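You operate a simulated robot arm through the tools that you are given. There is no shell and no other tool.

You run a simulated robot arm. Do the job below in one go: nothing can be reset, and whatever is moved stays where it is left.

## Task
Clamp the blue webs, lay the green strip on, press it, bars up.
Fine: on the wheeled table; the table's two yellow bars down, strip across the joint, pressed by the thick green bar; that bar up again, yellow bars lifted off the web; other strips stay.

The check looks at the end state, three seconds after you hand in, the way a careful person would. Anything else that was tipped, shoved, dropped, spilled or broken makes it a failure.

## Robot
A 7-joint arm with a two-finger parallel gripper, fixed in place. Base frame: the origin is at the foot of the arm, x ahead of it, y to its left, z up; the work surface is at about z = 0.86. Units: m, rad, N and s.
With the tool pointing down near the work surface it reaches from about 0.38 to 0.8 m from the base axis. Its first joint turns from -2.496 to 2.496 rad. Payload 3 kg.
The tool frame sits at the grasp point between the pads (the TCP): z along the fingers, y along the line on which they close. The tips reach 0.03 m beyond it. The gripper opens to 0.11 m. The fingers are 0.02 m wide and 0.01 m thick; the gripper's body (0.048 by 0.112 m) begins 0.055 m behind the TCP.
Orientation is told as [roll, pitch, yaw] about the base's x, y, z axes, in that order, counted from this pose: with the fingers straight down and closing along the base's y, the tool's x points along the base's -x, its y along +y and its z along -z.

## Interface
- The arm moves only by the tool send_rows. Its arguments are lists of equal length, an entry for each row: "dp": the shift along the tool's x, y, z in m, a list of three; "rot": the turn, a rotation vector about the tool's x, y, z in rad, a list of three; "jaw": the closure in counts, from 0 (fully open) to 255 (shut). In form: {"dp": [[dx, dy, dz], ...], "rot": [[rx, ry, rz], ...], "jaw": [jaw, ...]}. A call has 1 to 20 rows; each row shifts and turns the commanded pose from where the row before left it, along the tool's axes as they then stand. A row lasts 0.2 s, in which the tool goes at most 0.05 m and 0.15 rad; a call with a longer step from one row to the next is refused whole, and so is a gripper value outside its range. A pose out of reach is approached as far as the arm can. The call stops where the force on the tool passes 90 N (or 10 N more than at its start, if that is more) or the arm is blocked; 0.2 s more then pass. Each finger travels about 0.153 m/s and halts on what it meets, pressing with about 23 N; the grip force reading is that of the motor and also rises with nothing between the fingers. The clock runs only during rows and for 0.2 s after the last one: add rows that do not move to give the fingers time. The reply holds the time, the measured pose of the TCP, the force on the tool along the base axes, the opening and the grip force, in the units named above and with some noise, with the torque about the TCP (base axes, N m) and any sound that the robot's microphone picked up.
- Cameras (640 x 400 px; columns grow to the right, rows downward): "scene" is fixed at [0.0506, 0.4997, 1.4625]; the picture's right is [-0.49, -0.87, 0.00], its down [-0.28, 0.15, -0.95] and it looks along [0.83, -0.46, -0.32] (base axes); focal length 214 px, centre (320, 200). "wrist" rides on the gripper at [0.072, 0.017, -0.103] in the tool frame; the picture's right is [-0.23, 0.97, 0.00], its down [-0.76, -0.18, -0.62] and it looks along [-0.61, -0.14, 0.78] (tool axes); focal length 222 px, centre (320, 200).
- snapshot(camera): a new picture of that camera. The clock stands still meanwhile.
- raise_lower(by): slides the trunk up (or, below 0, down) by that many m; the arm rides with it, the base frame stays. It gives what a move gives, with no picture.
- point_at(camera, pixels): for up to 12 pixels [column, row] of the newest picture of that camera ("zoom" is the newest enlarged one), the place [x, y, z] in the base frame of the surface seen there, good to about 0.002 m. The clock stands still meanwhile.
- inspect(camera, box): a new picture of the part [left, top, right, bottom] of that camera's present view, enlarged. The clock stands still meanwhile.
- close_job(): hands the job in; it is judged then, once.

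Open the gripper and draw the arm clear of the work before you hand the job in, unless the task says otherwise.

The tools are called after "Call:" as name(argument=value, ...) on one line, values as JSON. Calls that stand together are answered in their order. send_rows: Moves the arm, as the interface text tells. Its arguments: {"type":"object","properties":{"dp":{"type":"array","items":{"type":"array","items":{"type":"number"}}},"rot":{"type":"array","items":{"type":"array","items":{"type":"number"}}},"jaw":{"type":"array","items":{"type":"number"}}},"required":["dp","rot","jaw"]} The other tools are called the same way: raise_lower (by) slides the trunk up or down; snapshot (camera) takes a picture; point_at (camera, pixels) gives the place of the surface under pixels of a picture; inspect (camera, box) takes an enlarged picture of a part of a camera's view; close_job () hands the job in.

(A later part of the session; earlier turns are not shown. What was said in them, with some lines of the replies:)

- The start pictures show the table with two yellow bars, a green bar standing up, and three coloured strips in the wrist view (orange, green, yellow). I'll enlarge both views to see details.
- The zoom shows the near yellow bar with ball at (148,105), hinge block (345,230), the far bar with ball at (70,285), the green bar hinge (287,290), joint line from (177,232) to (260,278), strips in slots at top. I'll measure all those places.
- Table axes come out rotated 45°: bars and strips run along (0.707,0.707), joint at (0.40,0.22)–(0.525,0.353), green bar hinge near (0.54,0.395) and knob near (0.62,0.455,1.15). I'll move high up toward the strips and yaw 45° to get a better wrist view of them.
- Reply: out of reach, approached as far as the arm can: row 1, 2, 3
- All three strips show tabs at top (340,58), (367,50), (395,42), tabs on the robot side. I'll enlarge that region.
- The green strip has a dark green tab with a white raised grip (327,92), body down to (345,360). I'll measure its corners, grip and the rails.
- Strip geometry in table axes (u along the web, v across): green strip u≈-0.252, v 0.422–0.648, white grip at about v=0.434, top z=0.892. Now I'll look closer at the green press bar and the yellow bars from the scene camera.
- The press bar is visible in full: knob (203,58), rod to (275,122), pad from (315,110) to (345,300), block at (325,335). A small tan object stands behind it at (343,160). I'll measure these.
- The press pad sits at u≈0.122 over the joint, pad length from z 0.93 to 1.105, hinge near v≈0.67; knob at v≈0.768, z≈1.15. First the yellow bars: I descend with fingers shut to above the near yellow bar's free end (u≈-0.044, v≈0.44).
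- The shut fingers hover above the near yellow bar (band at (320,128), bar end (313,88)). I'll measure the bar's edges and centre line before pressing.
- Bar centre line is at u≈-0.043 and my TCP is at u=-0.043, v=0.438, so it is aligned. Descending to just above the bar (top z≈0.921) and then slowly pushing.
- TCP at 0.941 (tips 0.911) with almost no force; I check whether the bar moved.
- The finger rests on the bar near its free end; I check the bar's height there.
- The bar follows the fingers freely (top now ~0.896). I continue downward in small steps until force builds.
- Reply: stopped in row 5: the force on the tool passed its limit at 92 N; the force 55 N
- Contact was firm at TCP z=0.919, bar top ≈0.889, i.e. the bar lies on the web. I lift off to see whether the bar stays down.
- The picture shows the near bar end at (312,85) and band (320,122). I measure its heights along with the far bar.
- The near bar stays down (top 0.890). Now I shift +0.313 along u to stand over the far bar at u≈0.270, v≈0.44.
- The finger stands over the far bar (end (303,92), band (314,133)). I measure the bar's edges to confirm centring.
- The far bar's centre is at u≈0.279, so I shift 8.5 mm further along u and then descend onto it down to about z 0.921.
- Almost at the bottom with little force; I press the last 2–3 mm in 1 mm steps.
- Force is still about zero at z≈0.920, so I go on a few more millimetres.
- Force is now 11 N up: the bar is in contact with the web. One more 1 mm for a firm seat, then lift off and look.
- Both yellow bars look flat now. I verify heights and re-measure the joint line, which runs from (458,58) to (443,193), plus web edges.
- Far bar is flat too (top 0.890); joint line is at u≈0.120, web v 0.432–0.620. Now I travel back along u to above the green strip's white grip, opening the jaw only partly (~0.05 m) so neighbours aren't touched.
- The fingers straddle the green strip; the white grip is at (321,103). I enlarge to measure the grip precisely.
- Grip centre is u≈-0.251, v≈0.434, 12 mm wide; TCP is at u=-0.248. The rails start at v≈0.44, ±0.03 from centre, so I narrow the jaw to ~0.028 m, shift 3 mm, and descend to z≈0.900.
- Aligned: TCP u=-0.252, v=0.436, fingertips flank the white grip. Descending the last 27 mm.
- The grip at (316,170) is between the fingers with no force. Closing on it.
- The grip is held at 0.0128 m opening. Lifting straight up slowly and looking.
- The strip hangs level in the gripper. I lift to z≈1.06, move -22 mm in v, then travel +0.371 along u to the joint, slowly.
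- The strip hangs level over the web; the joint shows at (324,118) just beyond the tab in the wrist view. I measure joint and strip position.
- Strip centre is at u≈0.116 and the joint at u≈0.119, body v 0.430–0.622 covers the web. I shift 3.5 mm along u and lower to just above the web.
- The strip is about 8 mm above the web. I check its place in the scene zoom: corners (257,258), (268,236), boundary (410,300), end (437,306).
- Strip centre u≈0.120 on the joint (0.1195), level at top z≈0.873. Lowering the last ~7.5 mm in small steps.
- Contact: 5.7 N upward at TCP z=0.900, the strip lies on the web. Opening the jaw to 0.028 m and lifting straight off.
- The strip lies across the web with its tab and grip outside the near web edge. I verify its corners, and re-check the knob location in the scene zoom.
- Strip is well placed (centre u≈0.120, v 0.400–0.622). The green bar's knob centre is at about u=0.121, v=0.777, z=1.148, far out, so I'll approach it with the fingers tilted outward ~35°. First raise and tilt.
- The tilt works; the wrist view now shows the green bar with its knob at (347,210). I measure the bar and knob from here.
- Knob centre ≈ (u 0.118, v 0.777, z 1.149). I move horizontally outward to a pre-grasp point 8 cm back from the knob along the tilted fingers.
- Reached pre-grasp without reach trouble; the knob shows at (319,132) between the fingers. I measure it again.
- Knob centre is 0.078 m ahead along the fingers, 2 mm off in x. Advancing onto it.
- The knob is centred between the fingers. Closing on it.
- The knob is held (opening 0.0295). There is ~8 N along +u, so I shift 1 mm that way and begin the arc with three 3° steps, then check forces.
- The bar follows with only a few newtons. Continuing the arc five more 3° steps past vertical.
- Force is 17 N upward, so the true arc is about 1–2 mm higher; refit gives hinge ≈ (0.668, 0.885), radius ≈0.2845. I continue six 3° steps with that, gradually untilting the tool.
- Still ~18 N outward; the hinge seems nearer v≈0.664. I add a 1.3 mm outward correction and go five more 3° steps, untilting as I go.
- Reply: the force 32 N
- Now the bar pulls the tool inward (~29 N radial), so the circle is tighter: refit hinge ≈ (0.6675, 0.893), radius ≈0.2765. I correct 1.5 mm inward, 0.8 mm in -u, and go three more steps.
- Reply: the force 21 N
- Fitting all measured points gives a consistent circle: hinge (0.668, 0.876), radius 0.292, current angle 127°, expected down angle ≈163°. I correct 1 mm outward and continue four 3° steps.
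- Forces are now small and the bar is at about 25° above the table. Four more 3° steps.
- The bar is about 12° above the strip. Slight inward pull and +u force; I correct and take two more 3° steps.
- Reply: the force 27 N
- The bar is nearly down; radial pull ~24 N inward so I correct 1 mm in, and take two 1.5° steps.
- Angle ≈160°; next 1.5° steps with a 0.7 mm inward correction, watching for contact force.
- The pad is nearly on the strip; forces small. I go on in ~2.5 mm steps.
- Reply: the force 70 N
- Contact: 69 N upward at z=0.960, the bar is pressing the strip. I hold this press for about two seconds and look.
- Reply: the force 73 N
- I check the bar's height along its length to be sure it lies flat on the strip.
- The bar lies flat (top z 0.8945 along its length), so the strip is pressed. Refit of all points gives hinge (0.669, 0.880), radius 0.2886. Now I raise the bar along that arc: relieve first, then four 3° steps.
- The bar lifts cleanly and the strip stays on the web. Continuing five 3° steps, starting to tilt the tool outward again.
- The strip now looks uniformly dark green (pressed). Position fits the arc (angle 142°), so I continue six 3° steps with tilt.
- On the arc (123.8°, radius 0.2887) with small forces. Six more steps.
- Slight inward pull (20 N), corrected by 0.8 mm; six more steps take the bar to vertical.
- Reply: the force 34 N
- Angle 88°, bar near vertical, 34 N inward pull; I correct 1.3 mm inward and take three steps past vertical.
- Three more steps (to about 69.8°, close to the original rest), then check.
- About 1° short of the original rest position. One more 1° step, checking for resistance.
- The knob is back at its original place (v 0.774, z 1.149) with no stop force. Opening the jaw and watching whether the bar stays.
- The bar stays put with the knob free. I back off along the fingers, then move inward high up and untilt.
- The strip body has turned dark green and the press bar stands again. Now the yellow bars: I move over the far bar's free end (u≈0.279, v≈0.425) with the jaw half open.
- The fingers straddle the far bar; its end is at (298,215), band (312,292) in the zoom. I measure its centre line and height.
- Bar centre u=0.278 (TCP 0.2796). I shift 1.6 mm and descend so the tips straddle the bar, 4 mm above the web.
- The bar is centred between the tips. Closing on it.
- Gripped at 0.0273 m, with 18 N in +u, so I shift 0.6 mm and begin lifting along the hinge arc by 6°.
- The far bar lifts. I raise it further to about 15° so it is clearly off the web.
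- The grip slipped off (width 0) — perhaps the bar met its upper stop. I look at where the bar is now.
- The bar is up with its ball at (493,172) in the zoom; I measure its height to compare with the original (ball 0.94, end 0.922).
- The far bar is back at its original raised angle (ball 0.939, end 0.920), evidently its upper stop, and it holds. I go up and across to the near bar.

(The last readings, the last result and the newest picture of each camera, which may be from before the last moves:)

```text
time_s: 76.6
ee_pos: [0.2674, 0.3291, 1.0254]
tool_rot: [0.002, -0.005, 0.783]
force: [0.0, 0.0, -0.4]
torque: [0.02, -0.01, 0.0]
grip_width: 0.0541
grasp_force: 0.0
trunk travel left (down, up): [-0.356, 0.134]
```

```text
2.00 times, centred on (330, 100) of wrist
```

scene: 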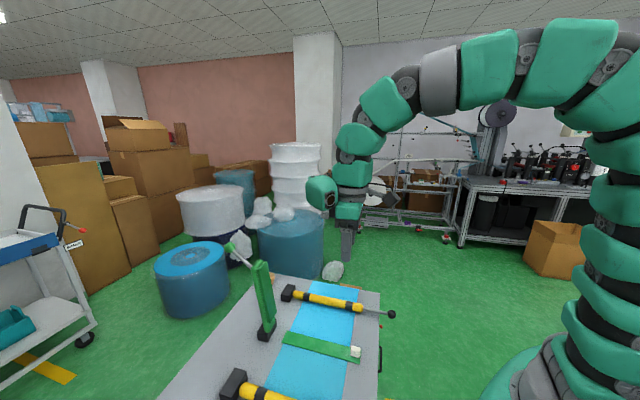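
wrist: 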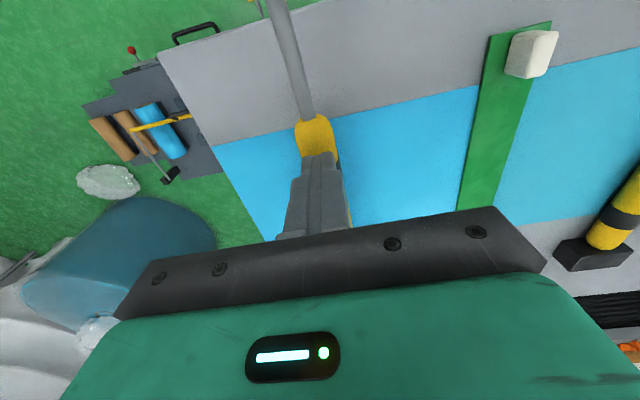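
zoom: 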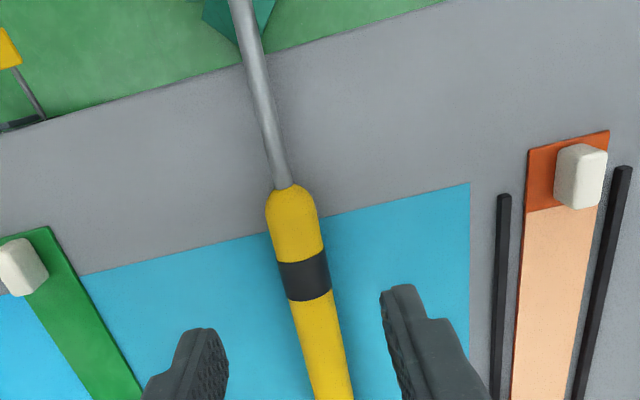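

The fingers straddle the near bar: end (292,205), band (305,275). I measure its centre line.

Call:
point_at(camera="zoom", pixels=[[293, 210], [305, 275], [318, 340], [280, 170], [262, 90], [268, 215], [316, 205]])

```text
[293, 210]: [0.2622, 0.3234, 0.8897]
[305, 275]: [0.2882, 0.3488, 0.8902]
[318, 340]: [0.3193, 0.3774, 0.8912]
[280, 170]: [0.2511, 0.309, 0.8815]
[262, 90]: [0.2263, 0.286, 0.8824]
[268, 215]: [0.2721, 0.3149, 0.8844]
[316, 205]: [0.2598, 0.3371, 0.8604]
```

Bar centre u=-0.042 (TCP -0.0436). I shift 1.2 mm and descend onto it.

Call:
send_rows(dp=[[-0.002, -0.0012, 0.035], [0, 0, 0.035], [0, 0, 0.033], [0, 0, 0.015], [0, 0, 0.007], [0, 0, 0.003], [0, 0, 0]], rot=[[0, 0, 0], [0, 0, 0], [0, 0, 0], [0, 0, 0], [0, 0, 0], [0, 0, 0], [0, 0, 0]], jaw=[130, 130, 130, 130, 130, 130, 130])

Call:
inspect(camera="wrist", box=[220, 40, 440, 240])

```text
time_s: 78.2
ee_pos: [0.2725, 0.3309, 0.8969]
tool_rot: [0.002, -0.004, 0.785]
force: [-0.5, 0.8, -0.8]
torque: [0.01, 0.04, 0.0]
grip_width: 0.0538
grasp_force: 0.1
trunk travel left (down, up): [-0.356, 0.134]
```

```text
2.00 times, centred on (330, 140) of wrist
```

zoom: 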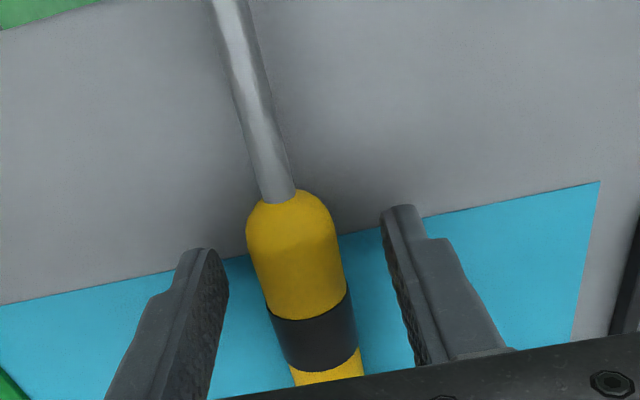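

Centred. Closing on the near bar.

Call:
send_rows(dp=[[0, 0, 0], [0, 0, 0], [0, 0, 0], [0, 0, 0]], rot=[[0, 0, 0], [0, 0, 0], [0, 0, 0], [0, 0, 0]], jaw=[160, 200, 255, 255])

```text
time_s: 79.2
ee_pos: [0.2735, 0.3303, 0.8983]
tool_rot: [0.001, -0.004, 0.784]
force: [9.2, -11.0, 0.5]
torque: [-0.32, -0.31, 0.06]
grip_width: 0.0275
grasp_force: 44.5
trunk travel left (down, up): [-0.356, 0.134]
```

Gripped (0.0275 m). Lifting about 34 mm along the arc (≈8°), stopping short of the stop.

Call:
send_rows(dp=[[0, -0.0005, -0.002], [-0.0003, 0, -0.0108], [-0.001, 0, -0.0128], [-0.0014, 0, -0.0085], [0, 0, 0]], rot=[[0, 0, 0], [0, 0, 0], [0, 0, 0], [0, 0, 0], [0, 0, 0]], jaw=[255, 255, 255, 255, 255])

```text
time_s: 80.4
ee_pos: [0.2755, 0.332, 0.93]
tool_rot: [0.001, -0.005, 0.786]
force: [-2.8, 11.3, -2.3]
torque: [-0.24, 0.7, -0.01]
grip_width: 0.0275
grasp_force: 44.9
trunk travel left (down, up): [-0.356, 0.134]
```

Still gripped with little vertical force. I raise 2 mm twice more to reach the stop gently.

Call:
send_rows(dp=[[-0.0003, 0, -0.002], [-0.0003, 0, -0.002], [0, 0, 0]], rot=[[0, 0, 0], [0, 0, 0], [0, 0, 0]], jaw=[255, 255, 255])

```text
time_s: 81.2
ee_pos: [0.275, 0.3322, 0.9336]
tool_rot: [0.001, -0.001, 0.784]
force: [-14.7, 6.5, -40.5]
torque: [0.01, 0.35, -0.01]
grip_width: 0.0278
grasp_force: 45.4
trunk travel left (down, up): [-0.356, 0.134]
```

The stop is reached (-40 N). I relax 1.5 mm, open the jaw, and withdraw upward.

Call:
send_rows(dp=[[0, 0, 0.0015], [0, 0, 0], [0, 0, 0], [0, 0, 0], [0, 0, -0.02], [0, 0, -0.04], [0, 0, -0.04], [0, 0, 0]], rot=[[0, 0, 0], [0, 0, 0], [0, 0, 0], [0, 0, 0], [0, 0, 0], [0, 0, 0], [0, 0, 0], [0, 0, 0]], jaw=[255, 200, 130, 130, 130, 130, 130, 130])

Call:
snapshot(camera="wrist")

```text
time_s: 83.0
ee_pos: [0.2762, 0.3301, 1.0361]
tool_rot: [0.001, -0.005, 0.786]
force: [-0.6, -0.5, -0.5]
torque: [0.0, 0.02, 0.01]
grip_width: 0.0538
grasp_force: 0.1
trunk travel left (down, up): [-0.356, 0.134]
```

```text
taken
```

wrist: 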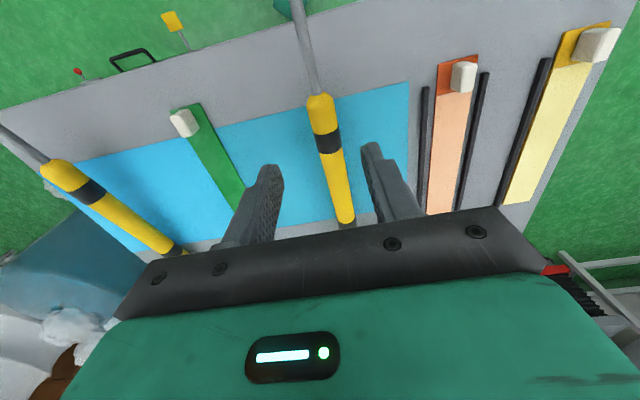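

I verify the near and far bar heights and the position of the strip in this view.

Call:
point_at(camera="wrist", pixels=[[319, 105], [327, 140], [336, 185], [308, 60], [62, 172], [90, 192], [183, 122], [173, 110], [198, 103], [232, 190], [465, 75], [598, 45]])

```text
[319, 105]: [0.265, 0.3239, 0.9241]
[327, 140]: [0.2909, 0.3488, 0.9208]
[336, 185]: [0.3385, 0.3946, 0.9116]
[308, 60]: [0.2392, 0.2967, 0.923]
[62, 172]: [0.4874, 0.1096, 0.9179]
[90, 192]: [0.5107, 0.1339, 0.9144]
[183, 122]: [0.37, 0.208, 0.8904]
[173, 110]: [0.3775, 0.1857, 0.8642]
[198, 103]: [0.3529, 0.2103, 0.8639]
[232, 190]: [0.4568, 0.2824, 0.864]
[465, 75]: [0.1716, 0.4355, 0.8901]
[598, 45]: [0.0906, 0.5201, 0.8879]
```

Both yellow bars are off the web, the strip lies over the joint and the other strips are untouched. I withdraw upward, open the gripper and return near the start.

Call:
send_rows(dp=[[0, 0, -0.04], [0, 0, -0.04], [0, 0, -0.04], [0, 0, -0.04], [0, 0, -0.04], [0, 0, -0.04], [0, 0, -0.04], [0.02, 0.02, -0.02], [0, 0, 0], [0, 0, 0]], rot=[[0, 0, 0], [0, 0, 0], [0, 0, 0], [0, 0, 0], [0, 0, 0], [0, 0, 0], [0, 0, 0], [0, 0, 0], [0, 0, 0], [0, 0, 0]], jaw=[130, 130, 130, 130, 60, 0, 0, 0, 0, 0])

Call:
snapshot(camera="wrist")

Call:
snapshot(camera="scene")

```text
time_s: 85.2
ee_pos: [0.2455, 0.3328, 1.3334]
tool_rot: [0.002, -0.004, 0.785]
force: [0.2, 0.0, -0.2]
torque: [0.02, 0.01, 0.0]
grip_width: 0.1101
grasp_force: 0.0
trunk travel left (down, up): [-0.356, 0.134]
```

```text
taken
```

wrist: 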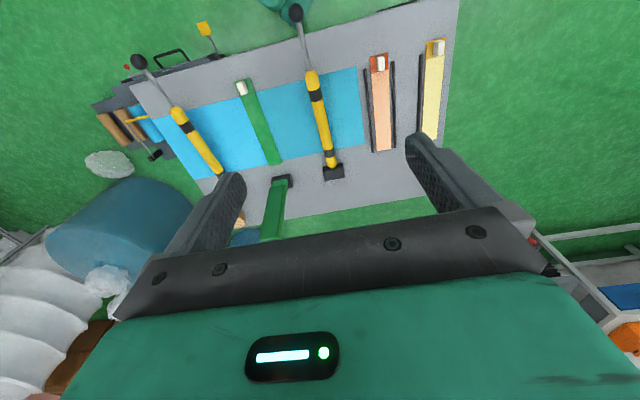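

```text
taken
```

scene: 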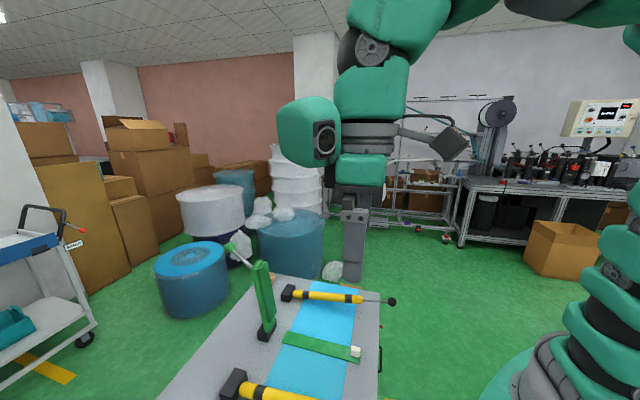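

A last close look at the table in both views to confirm bars, strip and the joint coverage before handing in.

Call:
inspect(camera="scene", box=[200, 230, 420, 400])

Call:
inspect(camera="wrist", box=[120, 0, 460, 220])

Call:
point_at(camera="wrist", pixels=[[311, 78], [316, 97], [330, 155], [178, 113], [185, 128], [297, 14], [140, 62], [237, 85], [252, 82], [270, 163], [281, 161], [381, 62]])

Call:
point_at(camera="scene", pixels=[[233, 247], [246, 256], [286, 336], [290, 334], [355, 352], [392, 301], [358, 298]])

```text
2.35 times, centred on (310, 315) of scene
```

zoom: 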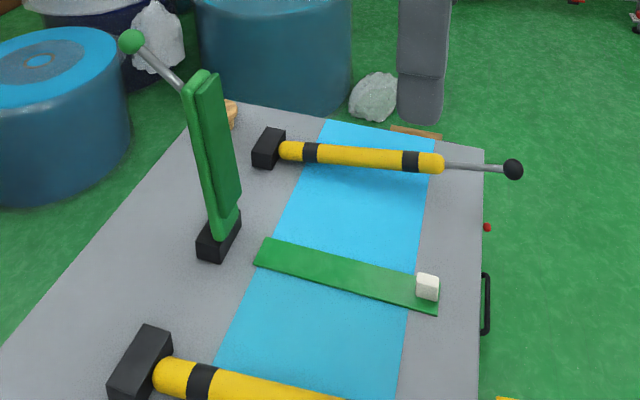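

```text
1.82 times, centred on (290, 110) of wrist
```

zoom: 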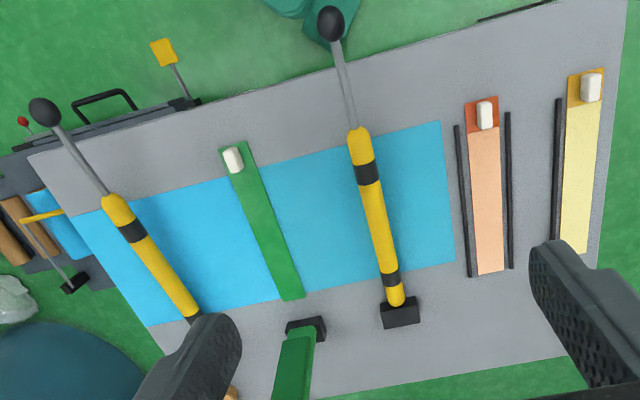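

```text
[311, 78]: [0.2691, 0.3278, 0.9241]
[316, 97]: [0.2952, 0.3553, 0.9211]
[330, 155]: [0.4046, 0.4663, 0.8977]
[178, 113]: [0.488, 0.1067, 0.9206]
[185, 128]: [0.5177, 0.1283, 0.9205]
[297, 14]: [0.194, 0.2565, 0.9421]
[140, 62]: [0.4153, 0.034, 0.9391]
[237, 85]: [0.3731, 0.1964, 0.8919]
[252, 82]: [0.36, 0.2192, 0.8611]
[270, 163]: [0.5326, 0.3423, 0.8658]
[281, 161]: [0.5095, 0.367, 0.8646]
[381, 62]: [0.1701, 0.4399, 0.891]
```

```text
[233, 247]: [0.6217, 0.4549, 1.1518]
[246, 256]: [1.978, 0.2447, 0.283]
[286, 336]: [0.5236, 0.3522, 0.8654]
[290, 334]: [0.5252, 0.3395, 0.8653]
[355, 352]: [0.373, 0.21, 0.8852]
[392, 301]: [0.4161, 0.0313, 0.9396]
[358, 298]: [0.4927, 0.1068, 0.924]
```

All readings match the goal. Both yellow bars are up (balls at z 0.942 and 0.939), and the green bar stands as it did at the start. The pressed strip covers the joint, the other strips are in place, and the gripper is open and clear. Handing in.

Call:
close_job()

```text
The job is handed in.
```

The job is handed in: the green strip is laid across the web joint and pressed, and all three bars are up again. I haven't seen the result of the check.

- **Clamping:** I pushed both yellow bars flat onto the web and they stayed down while the strip was laid and pressed.
- **Strip:** It lies over the joint, within about 1 mm of centre by the camera readings. Its tab sits just outside the web edge. The pale part turned dark green after pressing.
- **Press:** The thick green bar lay flat on the strip, with about 68 N on its knob for roughly two seconds. I then raised it to its starting lean, where it stays by itself.
- **Yellow bars:** Both are lifted back to their starting angle, which appears to be their upper stop. My grip slipped off the far bar as I raised it; it stayed at that height.
- **Other strips:** The orange and yellow strips are still in their slots, and nothing else looked moved in the last pictures.

The gripper is open and the arm is clear of the table.
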